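You operate a simulated robot arm through the tools that you are given. There is no shell and no other tool. Be economical: measure what you need, move in short steps, check, and stop when the job is done.

You run a simulated robot arm. Do the job below in one go: nothing can be reset, and whatever is moved stays where it is left.

## Task
Fetch the round spacer with the smallest size on its label from the bench top by the small marker and set it on top of the carton on the top of the small goods bench. Then put the green pen sleeve on the right end of the blue workbench. Then take the brass spacer from the top of the small goods bench and put it on top of the brown carton of seals. Then count the green cubes on the top of the small goods bench, then put as many of the strap rolls from the top of the small goods bench on top of the white carton of wipes. Then put the plug on the top of the side desk. Then take the 4 cm gauge block from the top of the small goods bench and leave it on top of the black wide cup there. Then put the white folded cloth from the top of the small goods bench on the bottom shelf of the pale wood bench. Then fetch the pink metal block and set it on the bottom shelf of the blue workbench. Then take the white wiping pad and put it on the red case. Then switch the trolley brake on. Then take the riser on the top of the side desk and put it away on the top of the steel trolley. The order counts. Set down upright: pink metal block.

The check looks at the end state, three seconds after you hand in, the way a careful person would. Anything else that was tipped, shoved, dropped, spilled or broken makes it a failure. Lids that push on must go on centred and level and be pressed home; caps that screw on are set level and turned clockwise until they are tight. Flat cloth is picked up by pressing the open fingertips on it (5 to 10 N) and closing them slowly along it; thin cloth reads only 2 to 8 mm in the jaws.

## Robot
A 6-joint arm with a two-finger parallel gripper on a trunk, on a base that drives. Base frame: it is fixed to the floor where the robot stands at the start and does not move with it; the origin is under the middle of the robot, x ahead of it, y to its left, z up; the surface under the hand at the start is at about z = 800. Readings come in mm, degrees, newtons and seconds.
With the tool pointing down near the work surface it reaches from about 380 to 880 mm from the robot's upright axis, wherever it stands. Its first joint turns from -115.0 to 115.0 degrees. Places, roughly: bottom shelf of the blue workbench [-300, 1000, 300]; bottom shelf of the pale wood bench [-1200, -2900, 300]; brass spacer [500, 1000, 750]; carton [750, 1000, 1000]; carton of seals [250, 1250, 1000]; carton of wipes [250, 1750, 1000]; folded cloth [-250, 1750, 750]; gauge block [-250, 1750, 750]; green cube [250, 1500, 1000]; green cube (4x4x4 cm) [100, 1600, 900]; green pen sleeve [500, 250, 750]; pink metal block (5x5x6 cm) [1300, 1100, 900]; plug (7x7x3 cm) [100, 1400, 900]; red case (10x6x2 cm) [0, -1400, 1200]; right end of the blue workbench [100, 600, 800]; riser [-2500, 2000, 750]; round spacer [500, 250, 750]; strap roll (6x3x12 cm) [700, 1000, 900]; top of the side desk [-2500, 2100, 700]; top of the steel trolley [-1400, -100, 800]; trolley brake [-2500, -3800, 600]; white wiping pad (5x4x3 cm) [-1500, -3400, 800]; wide cup [-250, 1750, 1000]. Payload 3.43 kg.
The TCP is the grasp point between the finger pads, 34 mm short of the fingertips. In the tool frame z runs along the fingers and y along their closing line. Largest opening 128 mm; finger width 24, thickness 12; the body of the gripper, 48 by 130 mm, starts 96 mm behind the TCP.
Orientation is told as [roll, pitch, yaw] about the base's x, y, z axes, in that order, counted from this pose: with the fingers straight down and closing along the base's y, the tool's x points along the base's -x, its y along +y and its z along -z.

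## Interface
- The arm moves only by the tool servo_tool. Its argument "series" is a list of rows, each an object (a shift or turn left out is 0, a gripper value left out holds the last) with "travel": the shift along the tool's x, y, z in mm, a list of three; "dr": the turn, a rotation vector about the tool's x, y, z in rad, a list of three; "grip": the gripper command, from -1 (shut) to 1 (fully open), values between in proportion. In form: [{"travel": [x, y, z], "dr": [wx, wy, wz], "grip": grip}, ...]. A call has 1 to 12 rows; each row is the pose to reach, as a shift and turn from the pose commanded when the call began, along the tool's axes at that moment. Rows are played at 5 a second. More than 50 mm and 8.6 degrees between two rows, or a gripper value outside its range, and nothing of the call is played. Where a pose cannot be reached the arm comes as near as it can. A force on the tool above 40 N (or 10 N above the force at the start of the call, whichever is more), or a blocked arm, ends the call early, and 0.2 s more pass. Each finger travels about 108 mm/s and halts on what it meets, pressing with about 22 N; the grip force reading is that of the motor and also rises with nothing between the fingers. The clock runs only during rows and for 0.2 s after the last one: add rows that repeat a pose to give the fingers time. It gives the time, the measured TCP pose, the force on the tool (base axes), the opening and the grip force at its end, in the units of the frame above (readings bear some noise), with the torque about the TCP (base axes, N m) and any sound that the robot's microphone picked up, and new pictures: "show" is both (left out), scene, wrist or none.
- Cameras (640 x 400 px; columns grow to the right, rows downward): "scene" is now at [14.8, 264, 1356.2]; the picture's right is [0.61, -0.79, 0.00], its down [-0.37, -0.28, -0.88] and it looks along [0.70, 0.54, -0.47] (base axes); focal length 214 px, centre (320, 200). "wrist" rides on the gripper at [76, -11, -160] in the tool frame; the picture's right is [0.15, 0.99, 0.00], its down [-0.88, 0.13, -0.46] and it looks along [-0.45, 0.07, 0.89] (tool axes); focal length 234 px, centre (320, 200). There is no depth. A picture from a camera that has moved, and an enlarged one, comes with that camera's place and axes in the base frame and with its lens. The place of the scene camera against the robot may be out by one fixed shift of up to 25 mm in any direction.
- raise_lower(by): slides the trunk up (or, below 0, down) by that many mm; the arm and the scene camera ride with it, the base frame stays. It gives what a move gives, with no picture.
- base_move(legs): drives the robot by 1 to 6 legs, each [ahead, turn to the left] in mm and degrees, along the robot's own axes; the way and the turn of a leg run together, so that a leg with both is an arc; at most 1500 mm and 180 degrees a leg. The arm and the cameras ride along, it lands a little off, and it stops where it bumps. It gives what a move gives, and a new picture of the scene camera.
- turn_head(pan, tilt): turns the head with the scene camera to pan (to the left, within 103 degrees either way) and tilt (down, from -29 to 69), counted from straight ahead of the robot. It gives what a move gives, and a new picture of the scene camera.
- inspect(camera, box): a new picture of the part [left, top, right, bottom] of that camera's present view, enlarged. The clock stands still meanwhile.
- close_job(): hands the job in; it is judged then, once.

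Work in short steps. Places have to be worked out from the pictures, the camera data and where the tool is seen: move nearer, look again, correct. Check each grasp and each placing, and mend what went wrong. You have 556 turns and 360 pictures in all, those below and enlarged ones among them. Open the gripper and draw the arm clear of the work before you hand the job in, unless the task says otherwise; then end with one line.

The tools are called after "Request:" by a JSON object that holds its "api" and its "payload". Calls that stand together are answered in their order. servo_tool: Moves the arm, as the interface text tells. Its arguments: {"type":"object","properties":{"series":{"type":"array"},"show":{"type":"string","enum":["both","scene","wrist","none"]}},"required":["series"]} The other tools are called the same way: raise_lower (by) slides the trunk up or down; base_move (legs) drives the base; turn_head (pan, tilt) turns the head that bears the scene camera; inspect (camera, box) takes an enlarged picture of a part of a camera's view; close_job () hands the job in.

At the start:

```text
time_s: 0.0
tool_pos: [102.6, 469.5, 1258.5]
tcp_rot: [0.0, 0.1, -0.1]
force: [0.3, 0.2, -0.3]
ft_torque: [0.03, 0.02, 0.0]
width: 127.8
finger_force: 0.0
trunk travel left (down, up): [-600.0, 190.0]
robot x, y, heading: [-4.0, 4.2, 0.2]
head pan, tilt: [37.5, 27.8]
```

scene: 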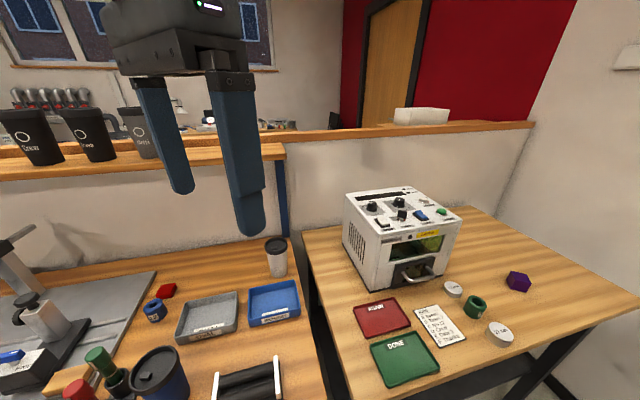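
wrist: 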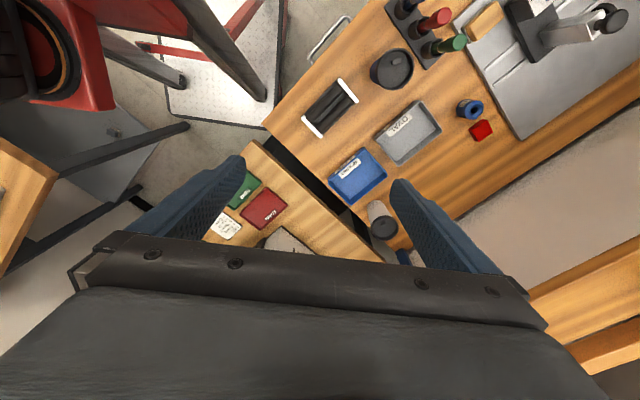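

I start by enlarging the scene to read the labels near the marker and understand the layout.

Request:
{"api": "inspect", "payload": {"camera": "scene", "box": [340, 180, 560, 390]}}

Request:
{"api": "turn_head", "payload": {"pan": 0, "tilt": 30}}

Request:
{"api": "turn_head", "payload": {"pan": 80, "tilt": 30}}

```text
1.90 times, centred on (450, 285) of scene
camera zoom: at [14.8, 264.0, 1356.2], right [0.61, -0.79, 0.0], down [-0.37, -0.28, -0.88], along [0.7, 0.54, -0.47], focal length 408 px, centre (72, 38)
```

zoom: 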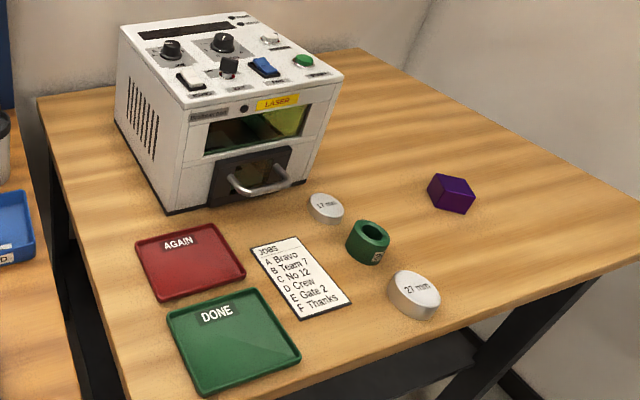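

```text
time_s: 1.0
tool_pos: [103.2, 468.4, 1258.4]
tcp_rot: [0.0, 0.0, -0.1]
force: [1.6, 1.1, -0.6]
ft_torque: [0.01, 0.01, 0.0]
width: 127.9
finger_force: 0.1
trunk travel left (down, up): [-600.0, 190.0]
robot x, y, heading: [1.7, 1.3, 0.1]
head pan, tilt: [0.0, 30.0]
camera scene: at [32.8, 208.6, 1352.8], right [0.0, -1.0, 0.0], down [-0.5, 0.0, -0.87], along [0.87, 0.0, -0.5], focal length 214 px, centre (320, 200)
```

scene: 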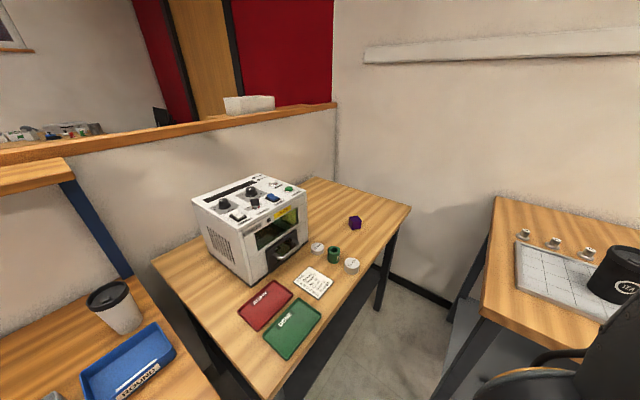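

```text
time_s: 2.6
tool_pos: [103.1, 468.6, 1257.1]
tcp_rot: [0.0, 0.0, 0.0]
force: [1.0, -0.1, 0.4]
ft_torque: [0.0, 0.03, 0.0]
width: 127.9
finger_force: 0.0
trunk travel left (down, up): [-600.0, 190.0]
robot x, y, heading: [4.3, -1.3, -0.2]
head pan, tilt: [80.0, 30.0]
camera scene: at [-41.9, 297.5, 1352.8], right [0.98, -0.17, 0.0], down [-0.09, -0.49, -0.87], along [0.15, 0.85, -0.5], focal length 214 px, centre (320, 200)
```

scene: 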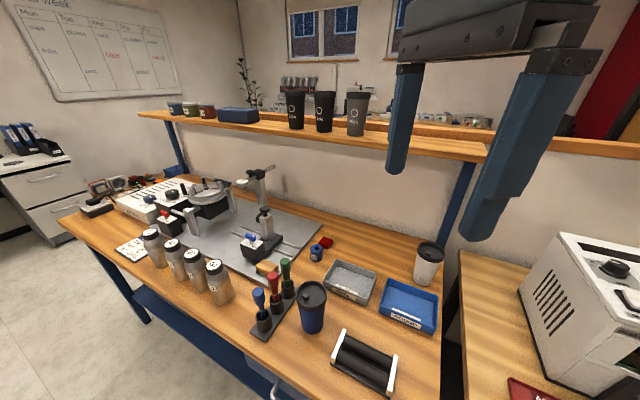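

I need a map of the room; looking to the other sides.

Request:
{"api": "turn_head", "payload": {"pan": 103, "tilt": 10}}

Request:
{"api": "turn_head", "payload": {"pan": 60, "tilt": 5}}

Request:
{"api": "turn_head", "payload": {"pan": -60, "tilt": 20}}

Request:
{"api": "turn_head", "payload": {"pan": -103, "tilt": 20}}

```text
time_s: 3.4
tool_pos: [103.0, 468.9, 1258.4]
tcp_rot: [0.1, 0.0, 0.0]
force: [0.0, 0.1, 0.3]
ft_torque: [0.01, -0.01, 0.0]
width: 128.0
finger_force: 0.0
trunk travel left (down, up): [-600.0, 190.0]
robot x, y, heading: [1.6, -1.5, -0.4]
head pan, tilt: [103.0, 10.0]
camera scene: at [-78.5, 299.1, 1385.0], right [0.97, 0.22, 0.0], down [0.04, -0.17, -0.98], along [-0.22, 0.96, -0.17], focal length 214 px, centre (320, 200)
```

scene: 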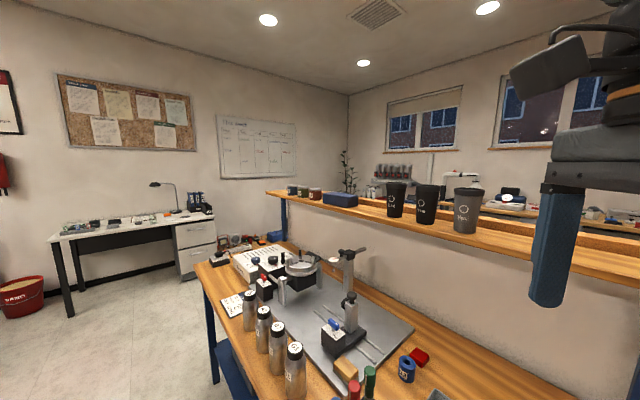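

```text
time_s: 4.5
tool_pos: [103.6, 468.6, 1257.8]
tcp_rot: [0.0, 0.0, 0.1]
force: [0.6, 0.0, 0.5]
ft_torque: [-0.01, -0.02, -0.02]
width: 128.1
finger_force: 0.1
trunk travel left (down, up): [-600.0, 190.0]
robot x, y, heading: [-1.5, -2.6, -0.1]
head pan, tilt: [60.0, 5.0]
camera scene: at [-11.8, 288.1, 1393.2], right [0.87, -0.5, 0.0], down [-0.04, -0.08, -1.0], along [0.5, 0.86, -0.09], focal length 214 px, centre (320, 200)
```

scene: 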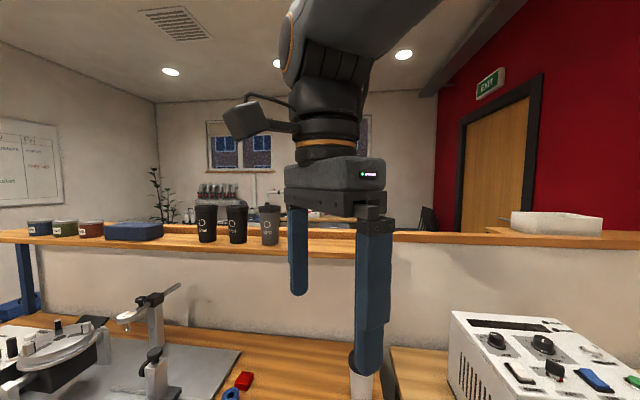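

```text
time_s: 6.5
tool_pos: [103.8, 469.5, 1258.0]
tcp_rot: [0.1, 0.1, 0.0]
force: [-0.5, 0.6, 0.0]
ft_torque: [0.01, 0.01, 0.0]
width: 128.1
finger_force: 0.0
trunk travel left (down, up): [-600.0, 190.0]
robot x, y, heading: [-0.6, 1.3, 0.1]
head pan, tilt: [-60.0, 20.0]
camera scene: at [-11.0, 127.9, 1368.9], right [-0.87, -0.5, 0.0], down [-0.17, 0.3, -0.94], along [0.47, -0.81, -0.34], focal length 214 px, centre (320, 200)
```

scene: 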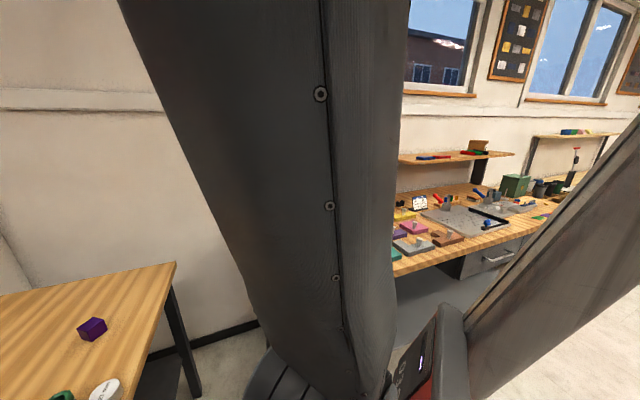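

```text
time_s: 7.6
tool_pos: [103.8, 467.2, 1256.8]
tcp_rot: [0.0, 0.0, 0.0]
force: [0.3, 0.6, -0.4]
ft_torque: [0.02, 0.01, -0.02]
width: 128.0
finger_force: 0.1
trunk travel left (down, up): [-600.0, 190.0]
robot x, y, heading: [-3.0, 0.5, -0.3]
head pan, tilt: [-103.0, 20.0]
camera scene: at [-78.5, 117.7, 1368.8], right [-0.97, 0.22, 0.0], down [0.08, 0.33, -0.94], along [-0.21, -0.92, -0.34], focal length 214 px, centre (320, 200)
```

scene: 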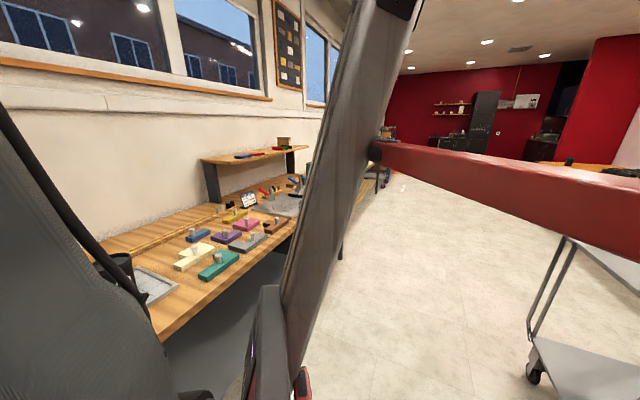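

The blue workbench runs obliquely and the goods bench must lie behind the partition. I raise the trunk for a view over the partition.

Request:
{"api": "raise_lower", "payload": {"by": 190}}

Request:
{"api": "turn_head", "payload": {"pan": 85, "tilt": 15}}

Request:
{"api": "turn_head", "payload": {"pan": 35, "tilt": 10}}

```text
time_s: 9.7
tool_pos: [104.3, 468.7, 1447.1]
tcp_rot: [0.0, 0.0, -0.1]
force: [0.8, 0.4, 0.6]
ft_torque: [0.01, 0.0, 0.0]
width: 127.9
finger_force: 0.1
trunk travel left (down, up): [-790.0, 0.0]
robot x, y, heading: [0.4, -3.6, 0.1]
head pan, tilt: [-103.0, 20.0]
```

```text
time_s: 12.5
tool_pos: [103.7, 469.8, 1449.2]
tcp_rot: [0.1, 0.0, 0.0]
force: [0.3, -0.4, -0.1]
ft_torque: [-0.02, 0.03, -0.01]
width: 128.2
finger_force: 0.0
trunk travel left (down, up): [-790.0, 0.0]
robot x, y, heading: [0.2, -3.7, 0.2]
head pan, tilt: [85.0, 15.0]
camera scene: at [-102.3, 301.6, 1567.0], right [1.0, -0.09, 0.0], down [-0.02, -0.26, -0.97], along [0.08, 0.96, -0.26], focal length 214 px, centre (320, 200)
```

scene: 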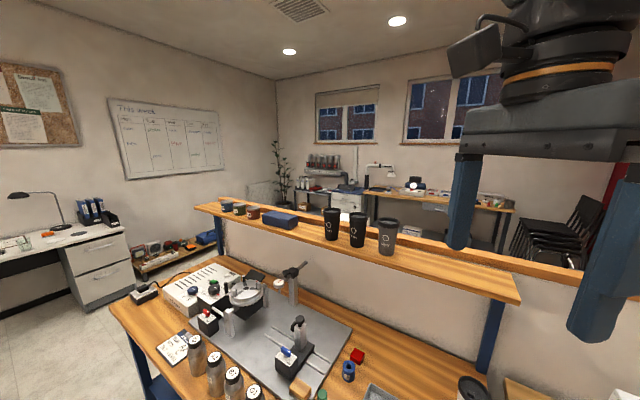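

```text
time_s: 13.7
tool_pos: [103.3, 469.7, 1447.0]
tcp_rot: [0.0, 0.0, 0.0]
force: [-0.1, -0.7, 0.4]
ft_torque: [-0.01, -0.01, 0.01]
width: 127.7
finger_force: 0.2
trunk travel left (down, up): [-790.0, 0.0]
robot x, y, heading: [0.6, 2.1, 0.1]
head pan, tilt: [35.0, 10.0]
camera scene: at [-34.4, 261.9, 1575.1], right [0.57, -0.82, 0.0], down [-0.14, -0.1, -0.98], along [0.81, 0.57, -0.17], focal length 214 px, centre (320, 200)
```

scene: 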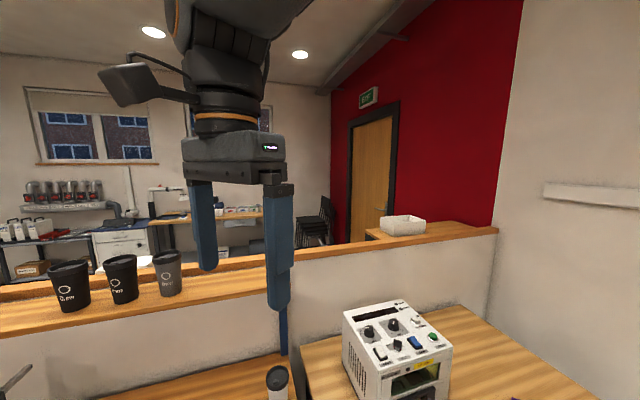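

Items at the marker: spacers "17 mm" (~[672,213]) and "27 mm", plus the green sleeve. I lower the trunk back and swing the arm towards the 17 mm one at height.

Request:
{"api": "raise_lower", "payload": {"by": -190}}

Request:
{"api": "servo_tool", "payload": {"series": [{"travel": [-45, -20, 0]}, {"travel": [-90, -40, 0]}, {"travel": [-135, -60, 0]}, {"travel": [-180, -80, 0]}, {"travel": [-225, -100, 0]}, {"travel": [-270, -120, 0]}, {"travel": [-315, -140, 0]}, {"travel": [-360, -160, 0]}, {"travel": [-405, -180, 0]}, {"travel": [-450, -200, 0]}, {"travel": [-490, -220, 0]}, {"travel": [-490, -220, 0]}], "show": "wrist"}}

Request:
{"api": "turn_head", "payload": {"pan": 15, "tilt": 45}}

```text
time_s: 15.8
tool_pos: [103.6, 469.8, 1256.1]
tcp_rot: [-0.1, -0.1, 0.0]
force: [0.7, 0.0, 1.3]
ft_torque: [0.01, -0.01, 0.0]
width: 127.8
finger_force: 0.0
trunk travel left (down, up): [-600.0, 190.0]
robot x, y, heading: [-3.5, -1.3, 0.4]
head pan, tilt: [35.0, 10.0]
```

```text
time_s: 18.4
tool_pos: [596.0, 250.1, 1258.8]
tcp_rot: [0.0, 0.0, 0.1]
force: [0.2, 0.3, 0.1]
ft_torque: [0.01, -0.01, 0.01]
width: 128.0
finger_force: 0.2
trunk travel left (down, up): [-600.0, 190.0]
robot x, y, heading: [0.4, 3.5, 0.3]
head pan, tilt: [35.0, 10.0]
camera wrist: at [519.8, 239.6, 1418.1], right [-0.15, 0.99, 0.0], down [0.88, 0.13, 0.46], along [0.45, 0.07, -0.89], focal length 234 px, centre (320, 200)
```

wrist: 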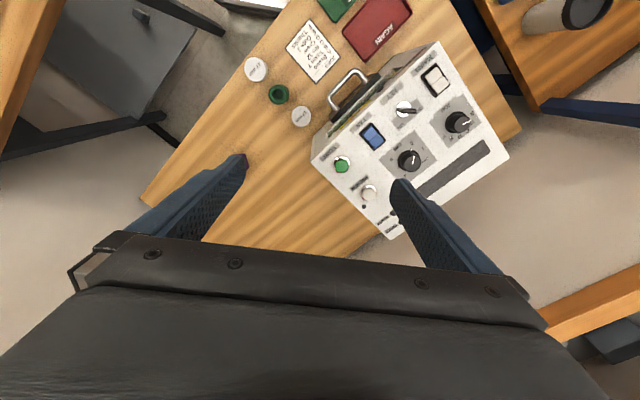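

```text
time_s: 19.4
tool_pos: [596.3, 250.3, 1258.8]
tcp_rot: [0.0, 0.1, 0.0]
force: [0.1, 0.5, 1.1]
ft_torque: [0.02, 0.02, 0.01]
width: 128.1
finger_force: 0.0
trunk travel left (down, up): [-600.0, 190.0]
robot x, y, heading: [0.9, 2.5, 0.0]
head pan, tilt: [15.0, 45.0]
camera scene: at [21.0, 229.5, 1330.2], right [0.26, -0.97, 0.0], down [-0.68, -0.18, -0.71], along [0.68, 0.18, -0.71], focal length 214 px, centre (320, 200)
```

scene: 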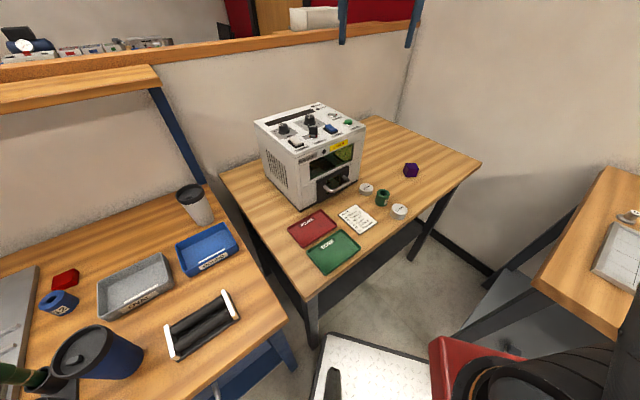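

Triangulated: spacer ~(603,210), bench surface ~800, marker face close behind it. I turn the hand 53° so it closes parallel to the marker face and look again.

Request:
{"api": "servo_tool", "payload": {"series": [{"travel": [0, -7, 10], "dr": [0, 0, -0.13]}, {"travel": [2, -15, 25], "dr": [0, 0, -0.26]}, {"travel": [5, -25, 40], "dr": [0, 0, -0.39]}, {"travel": [7, -35, 55], "dr": [0, 0, -0.52]}, {"travel": [10, -45, 70], "dr": [0, 0, -0.65]}, {"travel": [10, -50, 85], "dr": [0, 0, -0.78]}, {"travel": [10, -50, 100], "dr": [0, 0, -0.925]}, {"travel": [10, -50, 100], "dr": [0, 0, -0.925]}], "show": "wrist"}}

```text
time_s: 21.2
tool_pos: [582.8, 200.0, 1158.7]
tcp_rot: [0.0, 0.0, 53.0]
force: [0.1, -0.4, -0.8]
ft_torque: [0.02, 0.0, -0.01]
width: 127.8
finger_force: 0.0
trunk travel left (down, up): [-600.0, 190.0]
robot x, y, heading: [-0.7, 0.4, -0.2]
head pan, tilt: [15.0, 45.0]
camera wrist: at [546.8, 132.9, 1317.4], right [-0.88, 0.48, 0.0], down [0.42, 0.78, 0.46], along [0.22, 0.4, -0.89], focal length 234 px, centre (320, 200)
```

wrist: 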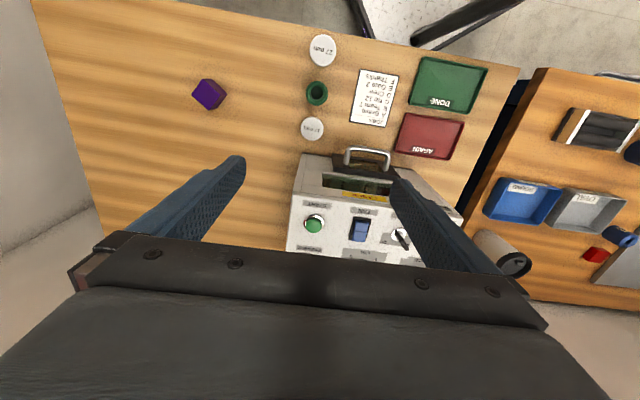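

Now aligned; spacer at ~(605,202), marker face 70 mm behind, top ~995. Descend to about 870 with jaws at ~90 mm and look.

Request:
{"api": "servo_tool", "payload": {"series": [{"travel": [-5, -5, 45], "grip": 0.4}, {"travel": [-10, -10, 90]}, {"travel": [-15, -16, 135]}, {"travel": [-15, -16, 180]}, {"travel": [-15, -16, 225]}, {"travel": [-15, -16, 260]}, {"travel": [-15, -16, 289]}, {"travel": [-15, -16, 289]}]}}

```text
time_s: 23.0
tool_pos: [604.9, 203.3, 868.9]
tcp_rot: [-0.1, 0.0, 53.0]
force: [-0.1, -1.0, -0.5]
ft_torque: [0.02, 0.02, 0.04]
width: 89.4
finger_force: 0.1
trunk travel left (down, up): [-600.0, 190.0]
robot x, y, heading: [0.0, -1.5, -0.1]
head pan, tilt: [15.0, 45.0]
camera scene: at [20.9, 229.5, 1330.2], right [0.26, -0.97, 0.0], down [-0.68, -0.18, -0.71], along [0.68, 0.18, -0.71], focal length 214 px, centre (320, 200)
camera wrist: at [568.3, 136.3, 1028.3], right [-0.88, 0.48, 0.0], down [0.43, 0.78, 0.46], along [0.22, 0.4, -0.89], focal length 234 px, centre (320, 200)
```

scene: 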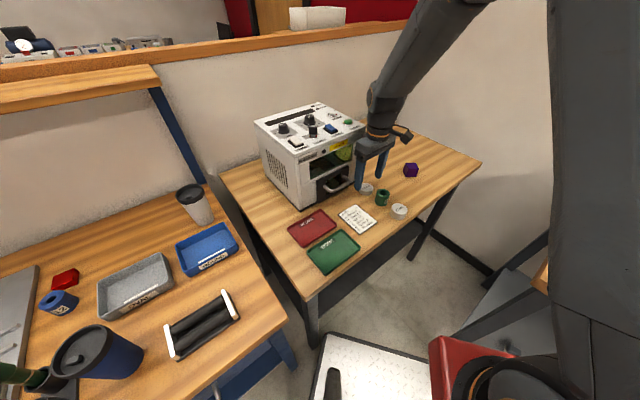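
wrist: 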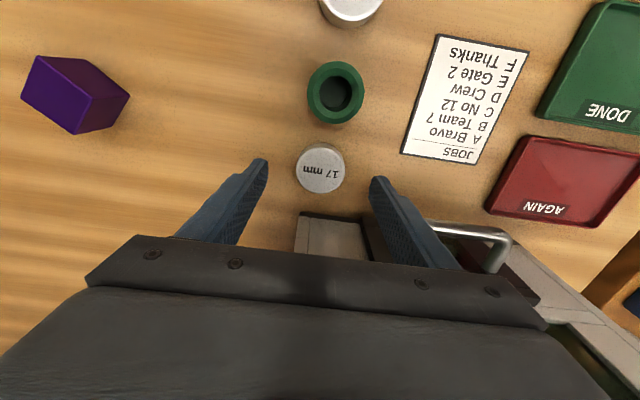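

Centred on the "17 mm" disc. Going down 30 mm in small steps, then closing.

Request:
{"api": "servo_tool", "payload": {"series": [{"travel": [0, 0, 12]}, {"travel": [0, 0, 20]}, {"travel": [0, 0, 26]}, {"travel": [0, 0, 30]}, {"travel": [0, 0, 30]}], "show": "wrist"}}

```text
time_s: 24.2
tool_pos: [606.4, 202.7, 839.8]
tcp_rot: [0.0, 0.0, 53.0]
force: [0.8, 0.6, -0.4]
ft_torque: [0.01, -0.03, 0.0]
width: 90.0
finger_force: 0.0
trunk travel left (down, up): [-600.0, 190.0]
robot x, y, heading: [-0.8, -1.4, -0.1]
head pan, tilt: [15.0, 45.0]
camera wrist: at [569.2, 136.0, 998.4], right [-0.88, 0.48, 0.0], down [0.43, 0.78, 0.46], along [0.22, 0.4, -0.89], focal length 234 px, centre (320, 200)
```

wrist: 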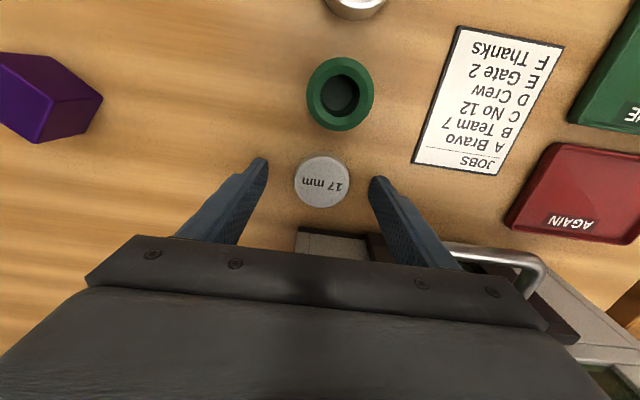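

Fingers bracket the disc. Lower 4 mm more and close.

Request:
{"api": "servo_tool", "payload": {"series": [{"travel": [0, 0, 4]}, {"travel": [0, 0, 4], "grip": 0}, {"travel": [0, 0, 4], "grip": -0.5}, {"travel": [0, 0, 4], "grip": -1}, {"travel": [0, 0, 4], "grip": -1}, {"travel": [0, 0, 4], "grip": -1}], "show": "wrist"}}

```text
time_s: 25.6
tool_pos: [606.3, 202.3, 836.3]
tcp_rot: [0.0, -0.1, 53.0]
force: [0.6, 0.5, 2.5]
ft_torque: [-0.02, -0.05, 0.0]
width: 46.6
finger_force: 21.9
trunk travel left (down, up): [-600.0, 190.0]
robot x, y, heading: [1.0, -0.2, 0.2]
head pan, tilt: [15.0, 45.0]
camera wrist: at [569.2, 135.1, 994.7], right [-0.88, 0.48, 0.0], down [0.43, 0.78, 0.46], along [0.22, 0.4, -0.89], focal length 234 px, centre (320, 200)
```

wrist: 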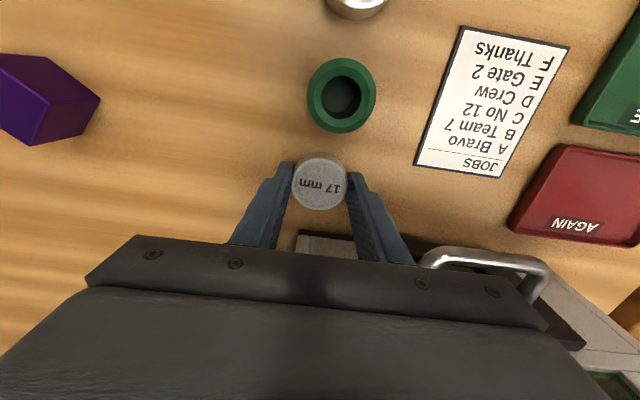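

Grip at 46.6 mm, holding. Lift it up clear.

Request:
{"api": "servo_tool", "payload": {"series": [{"travel": [0, 0, -40]}, {"travel": [0, 0, -90]}, {"travel": [0, 0, -140]}, {"travel": [0, 0, -190]}, {"travel": [0, 0, -240]}, {"travel": [0, 0, -290]}, {"travel": [0, 0, -340]}, {"travel": [0, 0, -390]}, {"travel": [0, 0, -390]}], "show": "wrist"}}

```text
time_s: 27.6
tool_pos: [604.4, 201.7, 1225.2]
tcp_rot: [0.0, 0.0, 53.0]
force: [-0.4, -0.4, -1.0]
ft_torque: [0.02, 0.01, 0.0]
width: 46.4
finger_force: 21.7
trunk travel left (down, up): [-600.0, 190.0]
robot x, y, heading: [1.5, -0.6, -0.0]
head pan, tilt: [15.0, 45.0]
camera wrist: at [568.2, 135.5, 1384.0], right [-0.88, 0.48, 0.0], down [0.43, 0.78, 0.46], along [0.22, 0.4, -0.89], focal length 234 px, centre (320, 200)
```

wrist: 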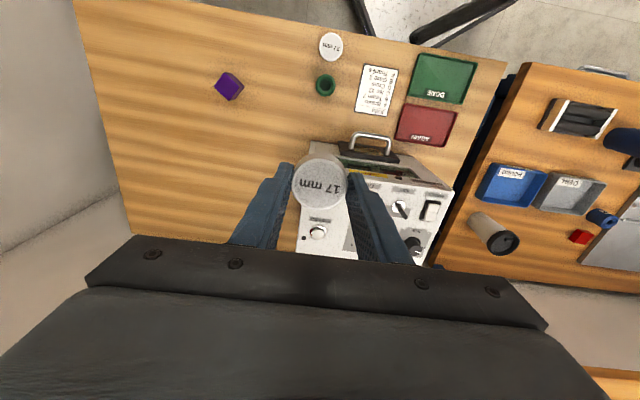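

Held firmly. Tuck the arm nearer to the robot before driving around the partition to find the small goods bench.

Request:
{"api": "servo_tool", "payload": {"series": [{"travel": [36, 27, -20]}, {"travel": [72, 54, -40]}, {"travel": [110, 80, -60]}, {"travel": [146, 108, -80]}, {"travel": [146, 108, -80]}], "show": "none"}}

Request:
{"api": "turn_head", "payload": {"pan": 0, "tilt": 20}}

Request:
{"api": "base_move", "payload": {"legs": [[0, 143]]}}

```text
refused: row 3 steps farther than a row can; nothing moved
```

```text
time_s: 28.5
tool_pos: [606.0, 201.4, 1225.3]
tcp_rot: [-0.1, 0.0, 53.0]
force: [-0.9, 0.1, -1.0]
ft_torque: [0.02, 0.0, -0.04]
width: 46.7
finger_force: 22.5
trunk travel left (down, up): [-600.0, 190.0]
robot x, y, heading: [2.3, -3.4, 0.1]
head pan, tilt: [0.0, 20.0]
camera scene: at [35.6, 208.5, 1368.8], right [0.0, -1.0, 0.0], down [-0.34, 0.0, -0.94], along [0.94, 0.0, -0.34], focal length 214 px, centre (320, 200)
```

scene: 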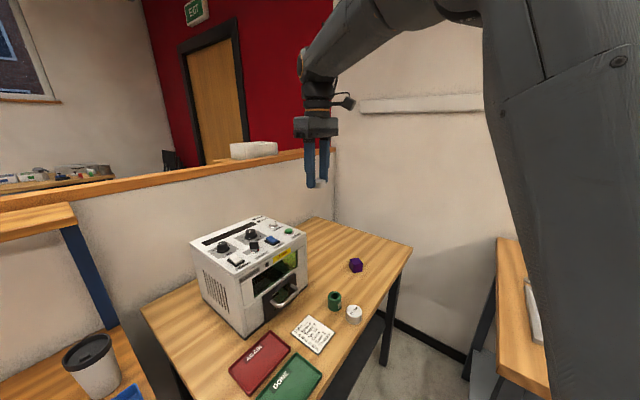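

```text
time_s: 29.7
tool_pos: [589.4, 242.7, 1225.0]
tcp_rot: [-0.1, 0.1, 56.9]
force: [0.0, -0.2, -0.5]
ft_torque: [-0.01, 0.0, -0.02]
width: 46.2
finger_force: 22.2
trunk travel left (down, up): [-600.0, 190.0]
robot x, y, heading: [-1.8, -3.4, 3.9]
head pan, tilt: [0.0, 20.0]
stopped in leg 1: the robot was blocked; the commanded pose is now the measured one
camera scene: at [22.7, 209.9, 1368.8], right [0.07, -1.0, 0.0], down [-0.34, -0.02, -0.94], along [0.94, 0.06, -0.34], focal length 214 px, centre (320, 200)
```

scene: 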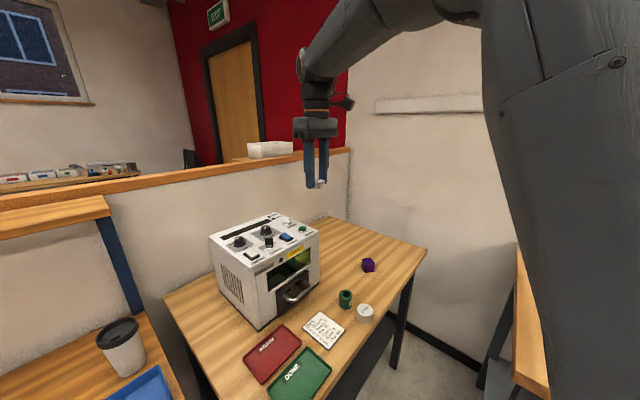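

The base bumped something after 4°. I turn back to 0°, tuck the arm, and look down at the surroundings of the base.

Request:
{"api": "base_move", "payload": {"legs": [[0, -4]]}}

Request:
{"api": "servo_tool", "payload": {"series": [{"travel": [32, 24, -16]}, {"travel": [64, 48, -32]}, {"travel": [96, 72, -48]}, {"travel": [128, 96, -64]}, {"travel": [146, 108, -80]}, {"travel": [146, 108, -80]}], "show": "none"}}

Request:
{"api": "turn_head", "payload": {"pan": 60, "tilt": 69}}

Request:
{"api": "turn_head", "payload": {"pan": -90, "tilt": 60}}

Request:
{"api": "turn_head", "payload": {"pan": 103, "tilt": 60}}

```text
time_s: 30.6
tool_pos: [606.1, 200.2, 1224.4]
tcp_rot: [-0.1, 0.1, 52.9]
force: [1.5, -1.1, -1.4]
ft_torque: [-0.02, 0.01, -0.03]
width: 46.4
finger_force: 21.6
trunk travel left (down, up): [-600.0, 190.0]
robot x, y, heading: [2.7, -0.9, -0.3]
head pan, tilt: [0.0, 20.0]
camera scene: at [36.4, 208.1, 1368.8], right [0.0, -1.0, 0.0], down [-0.34, 0.0, -0.94], along [0.94, 0.0, -0.34], focal length 214 px, centre (320, 200)
```

scene: 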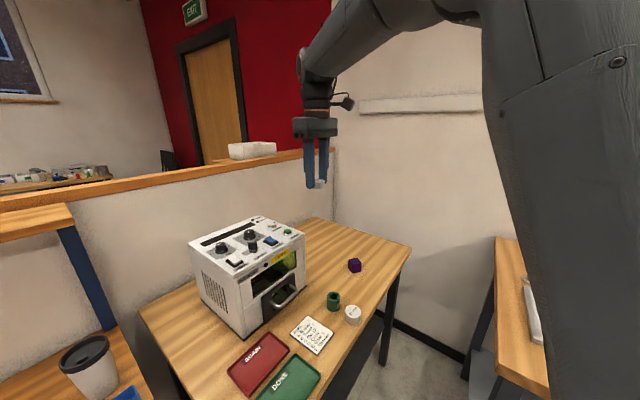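

```text
time_s: 32.0
tool_pos: [430.7, 147.8, 1304.4]
tcp_rot: [-0.1, 0.1, 52.9]
force: [-0.6, -0.5, -0.5]
ft_torque: [0.01, 0.01, 0.01]
width: 46.6
finger_force: 22.1
trunk travel left (down, up): [-600.0, 190.0]
robot x, y, heading: [2.0, -1.5, -0.7]
head pan, tilt: [0.0, 20.0]
```

```text
time_s: 33.3
tool_pos: [431.9, 149.0, 1303.8]
tcp_rot: [-0.1, 0.0, 52.9]
force: [-0.6, -1.0, -0.2]
ft_torque: [0.0, -0.03, -0.02]
width: 46.3
finger_force: 21.7
trunk travel left (down, up): [-600.0, 190.0]
robot x, y, heading: [-2.9, -1.8, -0.3]
head pan, tilt: [60.0, 68.8]
camera scene: at [-28.5, 256.8, 1301.3], right [0.86, -0.5, 0.0], down [-0.47, -0.8, -0.36], along [0.18, 0.31, -0.93], focal length 214 px, centre (320, 200)
```

scene: 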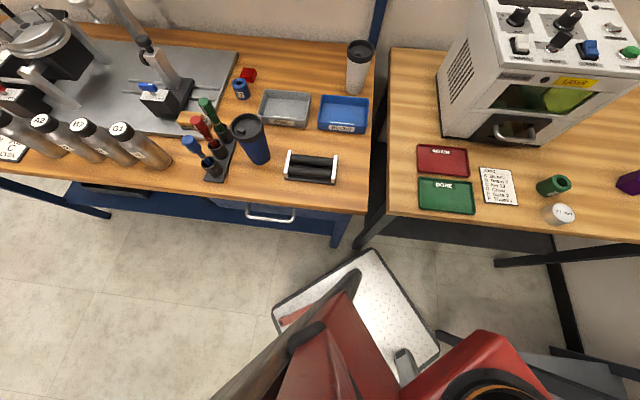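

```text
time_s: 35.6
tool_pos: [430.5, 147.7, 1304.3]
tcp_rot: [0.0, -0.1, 52.9]
force: [-0.4, 0.9, -0.9]
ft_torque: [0.0, 0.02, 0.03]
width: 46.6
finger_force: 22.2
trunk travel left (down, up): [-600.0, 190.0]
robot x, y, heading: [0.6, -2.8, 0.1]
head pan, tilt: [-90.0, 60.0]
camera scene: at [-57.1, 141.8, 1310.7], right [-1.0, 0.0, 0.0], down [0.0, 0.87, -0.5], along [0.0, -0.5, -0.87], focal length 214 px, centre (320, 200)
```

scene: 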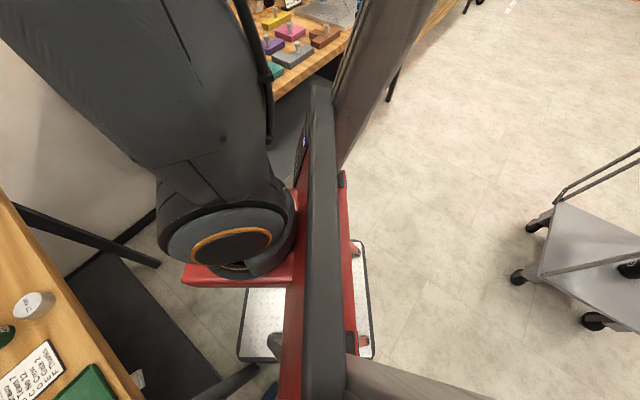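

```text
time_s: 38.5
tool_pos: [431.8, 148.0, 1303.7]
tcp_rot: [0.0, 0.0, 52.8]
force: [0.0, -0.3, 0.8]
ft_torque: [-0.01, 0.02, -0.01]
width: 46.4
finger_force: 21.3
trunk travel left (down, up): [-600.0, 190.0]
robot x, y, heading: [-2.4, 1.3, -0.2]
head pan, tilt: [103.0, 60.0]
camera scene: at [-71.4, 273.5, 1310.7], right [0.98, 0.22, 0.0], down [0.19, -0.84, -0.5], along [-0.11, 0.49, -0.87], focal length 214 px, centre (320, 200)
```

scene: 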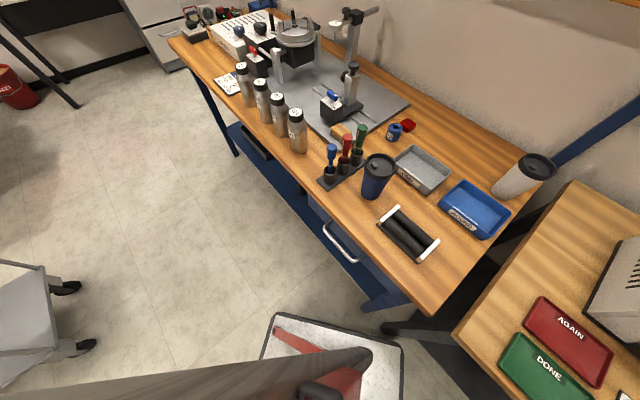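

The deck's corner met the table leg. I back up 270 mm first and then turn left to run along the blue bench toward its left end.

Request:
{"api": "base_move", "payload": {"legs": [[-270, 0], [0, 143]]}}

Request:
{"api": "turn_head", "payload": {"pan": 0, "tilt": 25}}

```text
time_s: 46.2
tool_pos: [-700.1, 156.0, 1303.3]
tcp_rot: [0.0, -0.1, -165.9]
force: [-0.5, 0.1, -0.6]
ft_torque: [0.03, 0.04, 0.02]
width: 46.6
finger_force: 22.0
trunk travel left (down, up): [-600.0, 190.0]
robot x, y, heading: [-270.6, 2.7, 140.6]
head pan, tilt: [103.0, 60.0]
camera scene: at [-370.9, -235.3, 1310.7], right [-0.9, 0.44, 0.0], down [0.38, 0.78, -0.5], along [-0.22, -0.45, -0.87], focal length 214 px, centre (320, 200)
```

scene: 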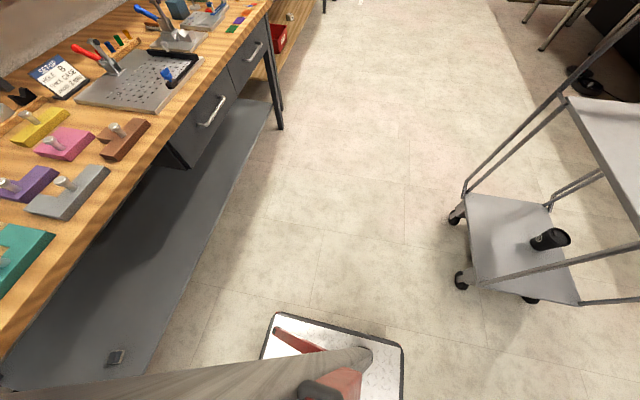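

```text
time_s: 48.0
tool_pos: [-699.7, 156.2, 1303.6]
tcp_rot: [0.0, 0.0, -165.9]
force: [1.3, 0.3, -1.1]
ft_torque: [-0.03, -0.01, 0.02]
width: 46.5
finger_force: 22.0
trunk travel left (down, up): [-600.0, 190.0]
robot x, y, heading: [-268.2, -0.8, 140.8]
head pan, tilt: [0.0, 25.0]
camera scene: at [-413.2, -117.4, 1360.7], right [0.63, 0.78, 0.0], down [0.33, -0.27, -0.91], along [-0.7, 0.57, -0.42], focal length 214 px, centre (320, 200)
```

scene: 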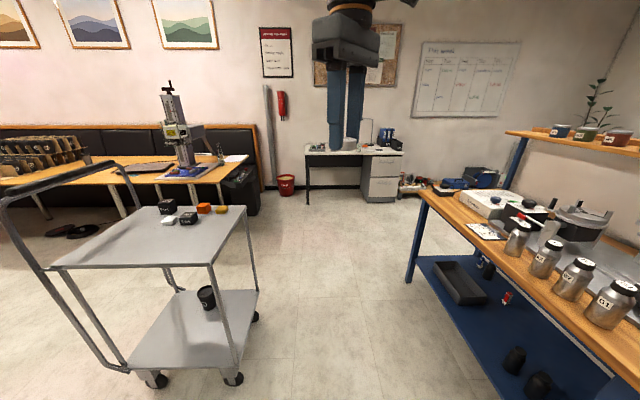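

Clear corridor between trolley (640 mm left) and bench (530 mm right). Drive 1400 mm ahead and look right.

Request:
{"api": "base_move", "payload": {"legs": [[1400, 0]]}}

Request:
{"api": "turn_head", "payload": {"pan": -65, "tilt": 20}}

```text
time_s: 55.0
tool_pos: [-1788.4, 1019.7, 1304.6]
tcp_rot: [0.0, 0.0, -165.0]
force: [0.6, -0.4, -0.8]
ft_torque: [-0.01, -0.03, -0.03]
width: 46.6
finger_force: 22.1
trunk travel left (down, up): [-600.0, 190.0]
robot x, y, heading: [-1361.3, 867.6, 141.9]
head pan, tilt: [0.0, 25.0]
camera scene: at [-1499.0, 750.4, 1360.8], right [0.62, 0.79, 0.0], down [0.33, -0.26, -0.91], along [-0.71, 0.56, -0.42], focal length 214 px, centre (320, 200)
```

scene: 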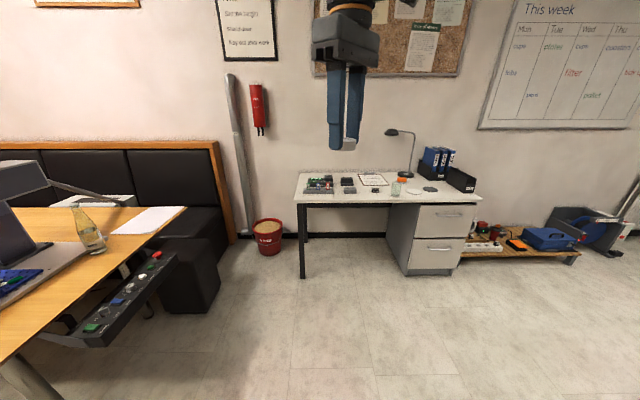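

```text
time_s: 56.3
tool_pos: [-1788.4, 1019.7, 1305.5]
tcp_rot: [0.0, 0.0, -165.1]
force: [-0.1, -0.6, -1.5]
ft_torque: [0.02, -0.04, -0.03]
width: 46.4
finger_force: 22.3
trunk travel left (down, up): [-600.0, 190.0]
robot x, y, heading: [-1355.2, 872.1, 141.9]
head pan, tilt: [-65.0, 20.0]
camera scene: at [-1405.4, 784.0, 1368.8], right [0.97, -0.23, 0.0], down [-0.08, -0.33, -0.94], along [0.21, 0.91, -0.34], focal length 214 px, centre (320, 200)
```

scene: 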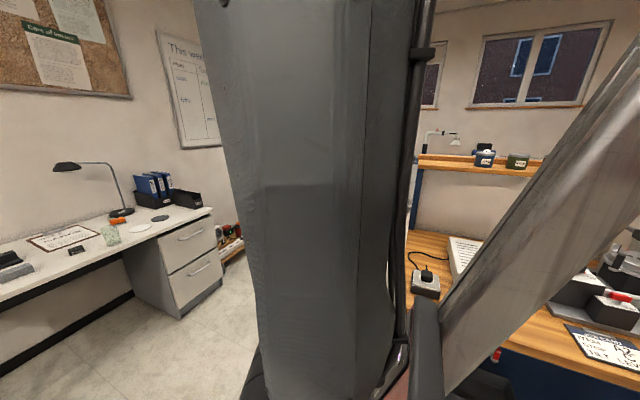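

The column blocks views to the right. I go 350 mm further, then turn right 89° to look behind the partition.

Request:
{"api": "turn_head", "payload": {"pan": 0, "tilt": 20}}

Request:
{"api": "base_move", "payload": {"legs": [[350, 0], [0, -89]]}}

Request:
{"api": "turn_head", "payload": {"pan": -35, "tilt": 15}}

```text
time_s: 57.7
tool_pos: [-1789.1, 1018.9, 1304.0]
tcp_rot: [-0.1, 0.0, -165.1]
force: [0.4, 0.5, -0.4]
ft_torque: [0.06, 0.02, 0.0]
width: 46.3
finger_force: 21.9
trunk travel left (down, up): [-600.0, 190.0]
robot x, y, heading: [-1356.4, 870.0, 141.8]
head pan, tilt: [0.0, 20.0]
camera scene: at [-1499.8, 751.0, 1368.8], right [0.62, 0.79, 0.0], down [0.27, -0.21, -0.94], along [-0.74, 0.58, -0.34], focal length 214 px, centre (320, 200)
```

scene: 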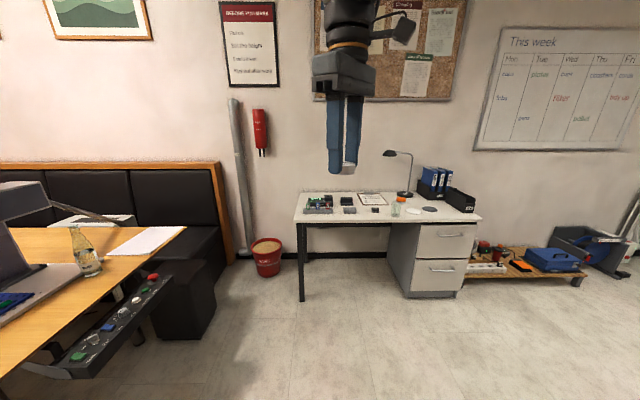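

```text
time_s: 63.7
tool_pos: [-1501.0, 1525.0, 1303.8]
tcp_rot: [0.0, 0.0, 107.0]
force: [-0.3, -0.6, -0.4]
ft_torque: [-0.01, -0.01, -0.01]
width: 46.4
finger_force: 21.5
trunk travel left (down, up): [-600.0, 190.0]
robot x, y, heading: [-1632.8, 1086.6, 53.6]
head pan, tilt: [0.0, 20.0]
camera scene: at [-1767.5, 1242.2, 1368.8], right [0.81, -0.59, 0.0], down [-0.2, -0.28, -0.94], along [0.55, 0.76, -0.34], focal length 214 px, centre (320, 200)
```

scene: 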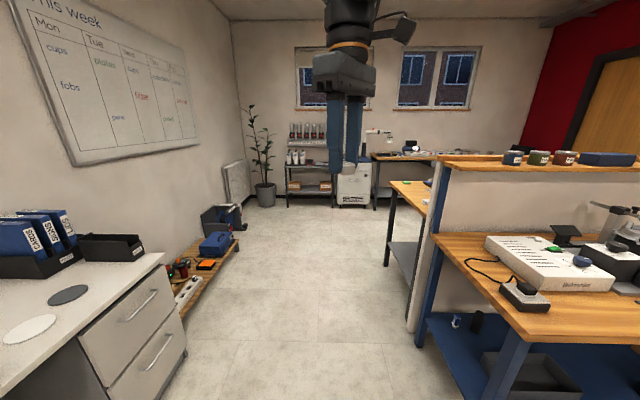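

```text
time_s: 64.7
tool_pos: [-1499.4, 1525.2, 1303.6]
tcp_rot: [0.0, -0.1, 107.0]
force: [-0.1, -0.4, -0.1]
ft_torque: [0.01, -0.04, 0.04]
width: 46.3
finger_force: 22.0
trunk travel left (down, up): [-600.0, 190.0]
robot x, y, heading: [-1629.2, 1086.0, 53.9]
head pan, tilt: [-35.0, 15.0]
camera scene: at [-1734.0, 1197.2, 1377.0], right [0.32, -0.95, 0.0], down [-0.24, -0.08, -0.97], along [0.91, 0.31, -0.26], focal length 214 px, centre (320, 200)
```

scene: 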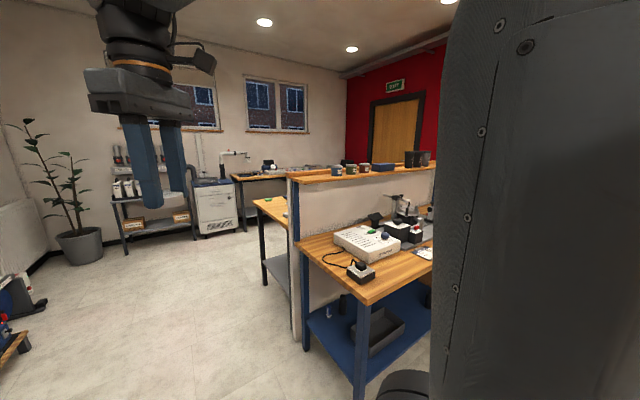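

The bench stands behind the partition, its front at about 1850 mm along this heading. I drive past it and turn to face along it.

Request:
{"api": "turn_head", "payload": {"pan": -30, "tilt": 30}}

Request:
{"api": "base_move", "payload": {"legs": [[1500, 0], [800, 0], [0, -90]]}}

```text
time_s: 65.5
tool_pos: [-1500.0, 1524.8, 1303.7]
tcp_rot: [-0.1, 0.0, 106.9]
force: [0.2, -0.9, -1.5]
ft_torque: [0.03, 0.0, -0.03]
width: 46.4
finger_force: 21.7
trunk travel left (down, up): [-600.0, 190.0]
robot x, y, heading: [-1633.8, 1092.2, 53.9]
head pan, tilt: [-30.0, 30.0]
camera scene: at [-1739.7, 1203.5, 1352.9], right [0.4, -0.91, 0.0], down [-0.46, -0.2, -0.87], along [0.79, 0.35, -0.5], focal length 214 px, centre (320, 200)
```

scene: 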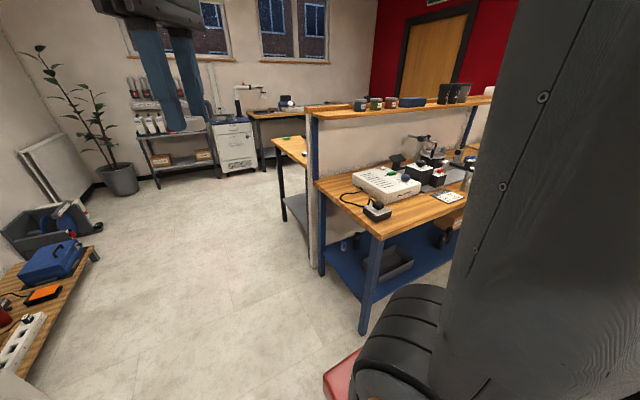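

```text
time_s: 80.8
tool_pos: [179.7, 2811.7, 1303.3]
tcp_rot: [0.0, 0.0, 15.4]
force: [0.9, -0.6, -1.1]
ft_torque: [-0.03, 0.0, -0.03]
width: 46.3
finger_force: 21.7
trunk travel left (down, up): [-600.0, 190.0]
robot x, y, heading: [-250.4, 2959.4, -38.0]
head pan, tilt: [-30.0, 30.0]
camera scene: at [-143.1, 3079.5, 1352.8], right [-0.93, -0.38, 0.0], down [-0.19, 0.46, -0.87], along [0.33, -0.8, -0.5], focal length 214 px, centre (320, 200)
```

scene: 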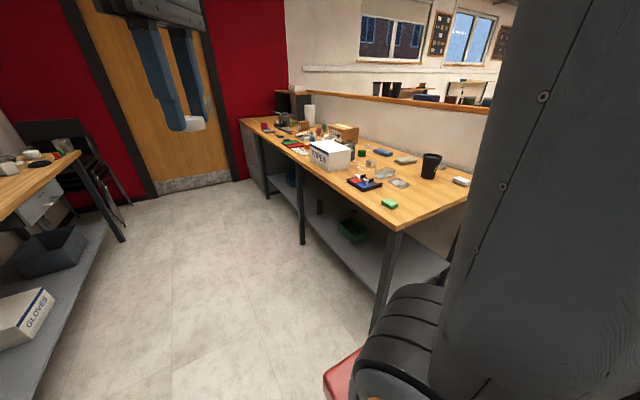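

The small goods bench is in view. Enlarging it.

Request:
{"api": "inspect", "payload": {"camera": "scene", "box": [230, 80, 480, 236]}}

```text
2.56 times, centred on (355, 158) of scene
camera zoom: at [-143.1, 3079.5, 1352.8], right [-0.93, -0.38, 0.0], down [-0.19, 0.46, -0.87], along [0.33, -0.8, -0.5], focal length 549 px, centre (230, 308)
```

zoom: 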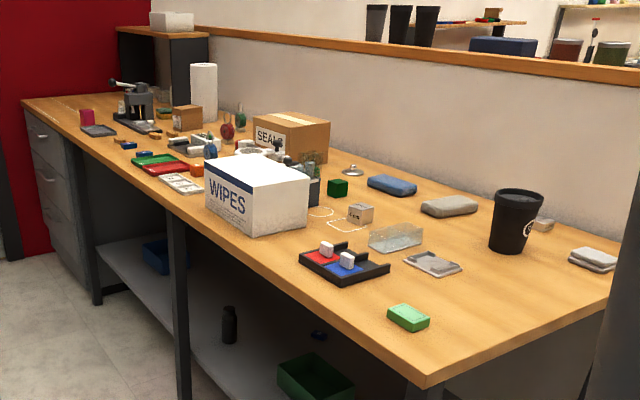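

Carton is near u≈170 along the bench (≈(910,990)), bench top ~870. I drive along the aisle and turn to face the bench.

Request:
{"api": "turn_head", "payload": {"pan": 0, "tilt": 35}}

Request:
{"api": "base_move", "payload": {"legs": [[0, 4], [1100, 0], [980, 0], [0, -91]]}}

```text
time_s: 81.7
tool_pos: [180.5, 2812.2, 1304.8]
tcp_rot: [0.0, 0.0, 15.1]
force: [-0.1, 0.8, -0.7]
ft_torque: [0.04, 0.01, 0.0]
width: 46.2
finger_force: 22.0
trunk travel left (down, up): [-600.0, 190.0]
robot x, y, heading: [-249.4, 2956.3, -37.8]
head pan, tilt: [0.0, 35.0]
camera scene: at [-107.7, 3109.1, 1345.0], right [-0.61, -0.79, 0.0], down [-0.45, 0.35, -0.82], along [0.65, -0.5, -0.57], focal length 214 px, centre (320, 200)
```

scene: 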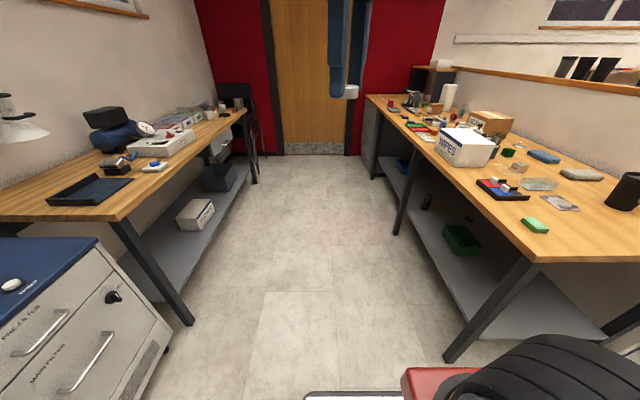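

```text
time_s: 96.4
tool_pos: [1325.6, 1334.6, 1304.9]
tcp_rot: [0.0, 0.0, -73.6]
force: [0.3, -0.4, -0.1]
ft_torque: [-0.01, -0.02, 0.0]
width: 46.3
finger_force: 22.2
trunk travel left (down, up): [-600.0, 190.0]
robot x, y, heading: [1464.4, 1771.4, -126.6]
head pan, tilt: [0.0, 35.0]
camera scene: at [1606.5, 1645.0, 1345.0], right [-0.8, 0.6, 0.0], down [0.34, 0.46, -0.82], along [-0.49, -0.66, -0.57], focal length 214 px, centre (320, 200)
```

scene: 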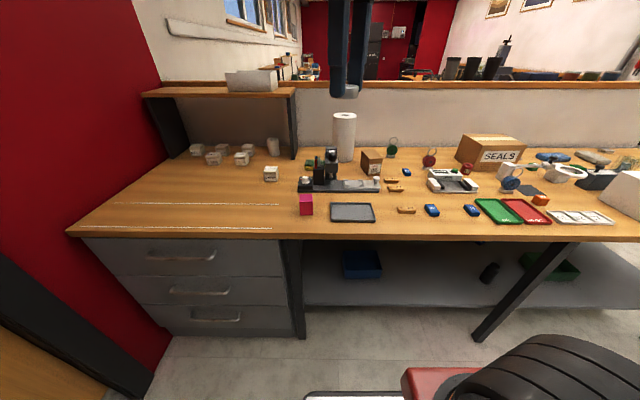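

Enlarge to identify the things on the bench.

Request:
{"api": "inspect", "payload": {"camera": "scene", "box": [180, 120, 420, 240]}}

Request:
{"api": "inspect", "payload": {"camera": "scene", "box": [380, 120, 640, 240]}}

```text
2.67 times, centred on (300, 180) of scene
camera zoom: at [1606.5, 1645.0, 1345.0], right [-0.8, 0.6, 0.0], down [0.34, 0.46, -0.82], along [-0.49, -0.66, -0.57], focal length 572 px, centre (373, 253)
```

zoom: 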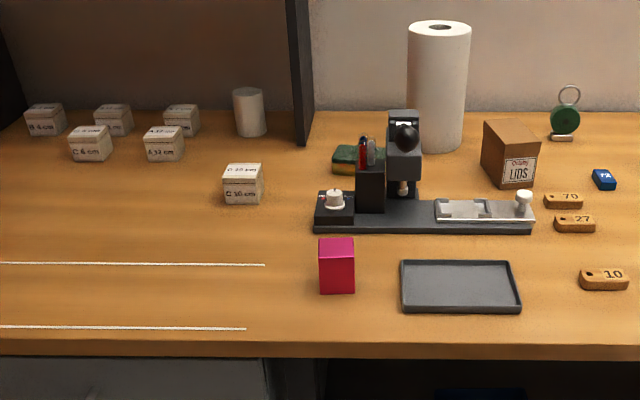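

```text
2.46 times, centred on (510, 180) of scene
camera zoom: at [1606.5, 1645.0, 1345.0], right [-0.8, 0.6, 0.0], down [0.34, 0.46, -0.82], along [-0.49, -0.66, -0.57], focal length 528 px, centre (-148, 249)
```

zoom: 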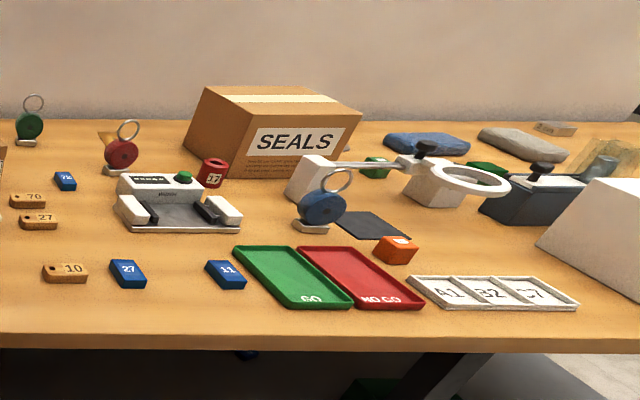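

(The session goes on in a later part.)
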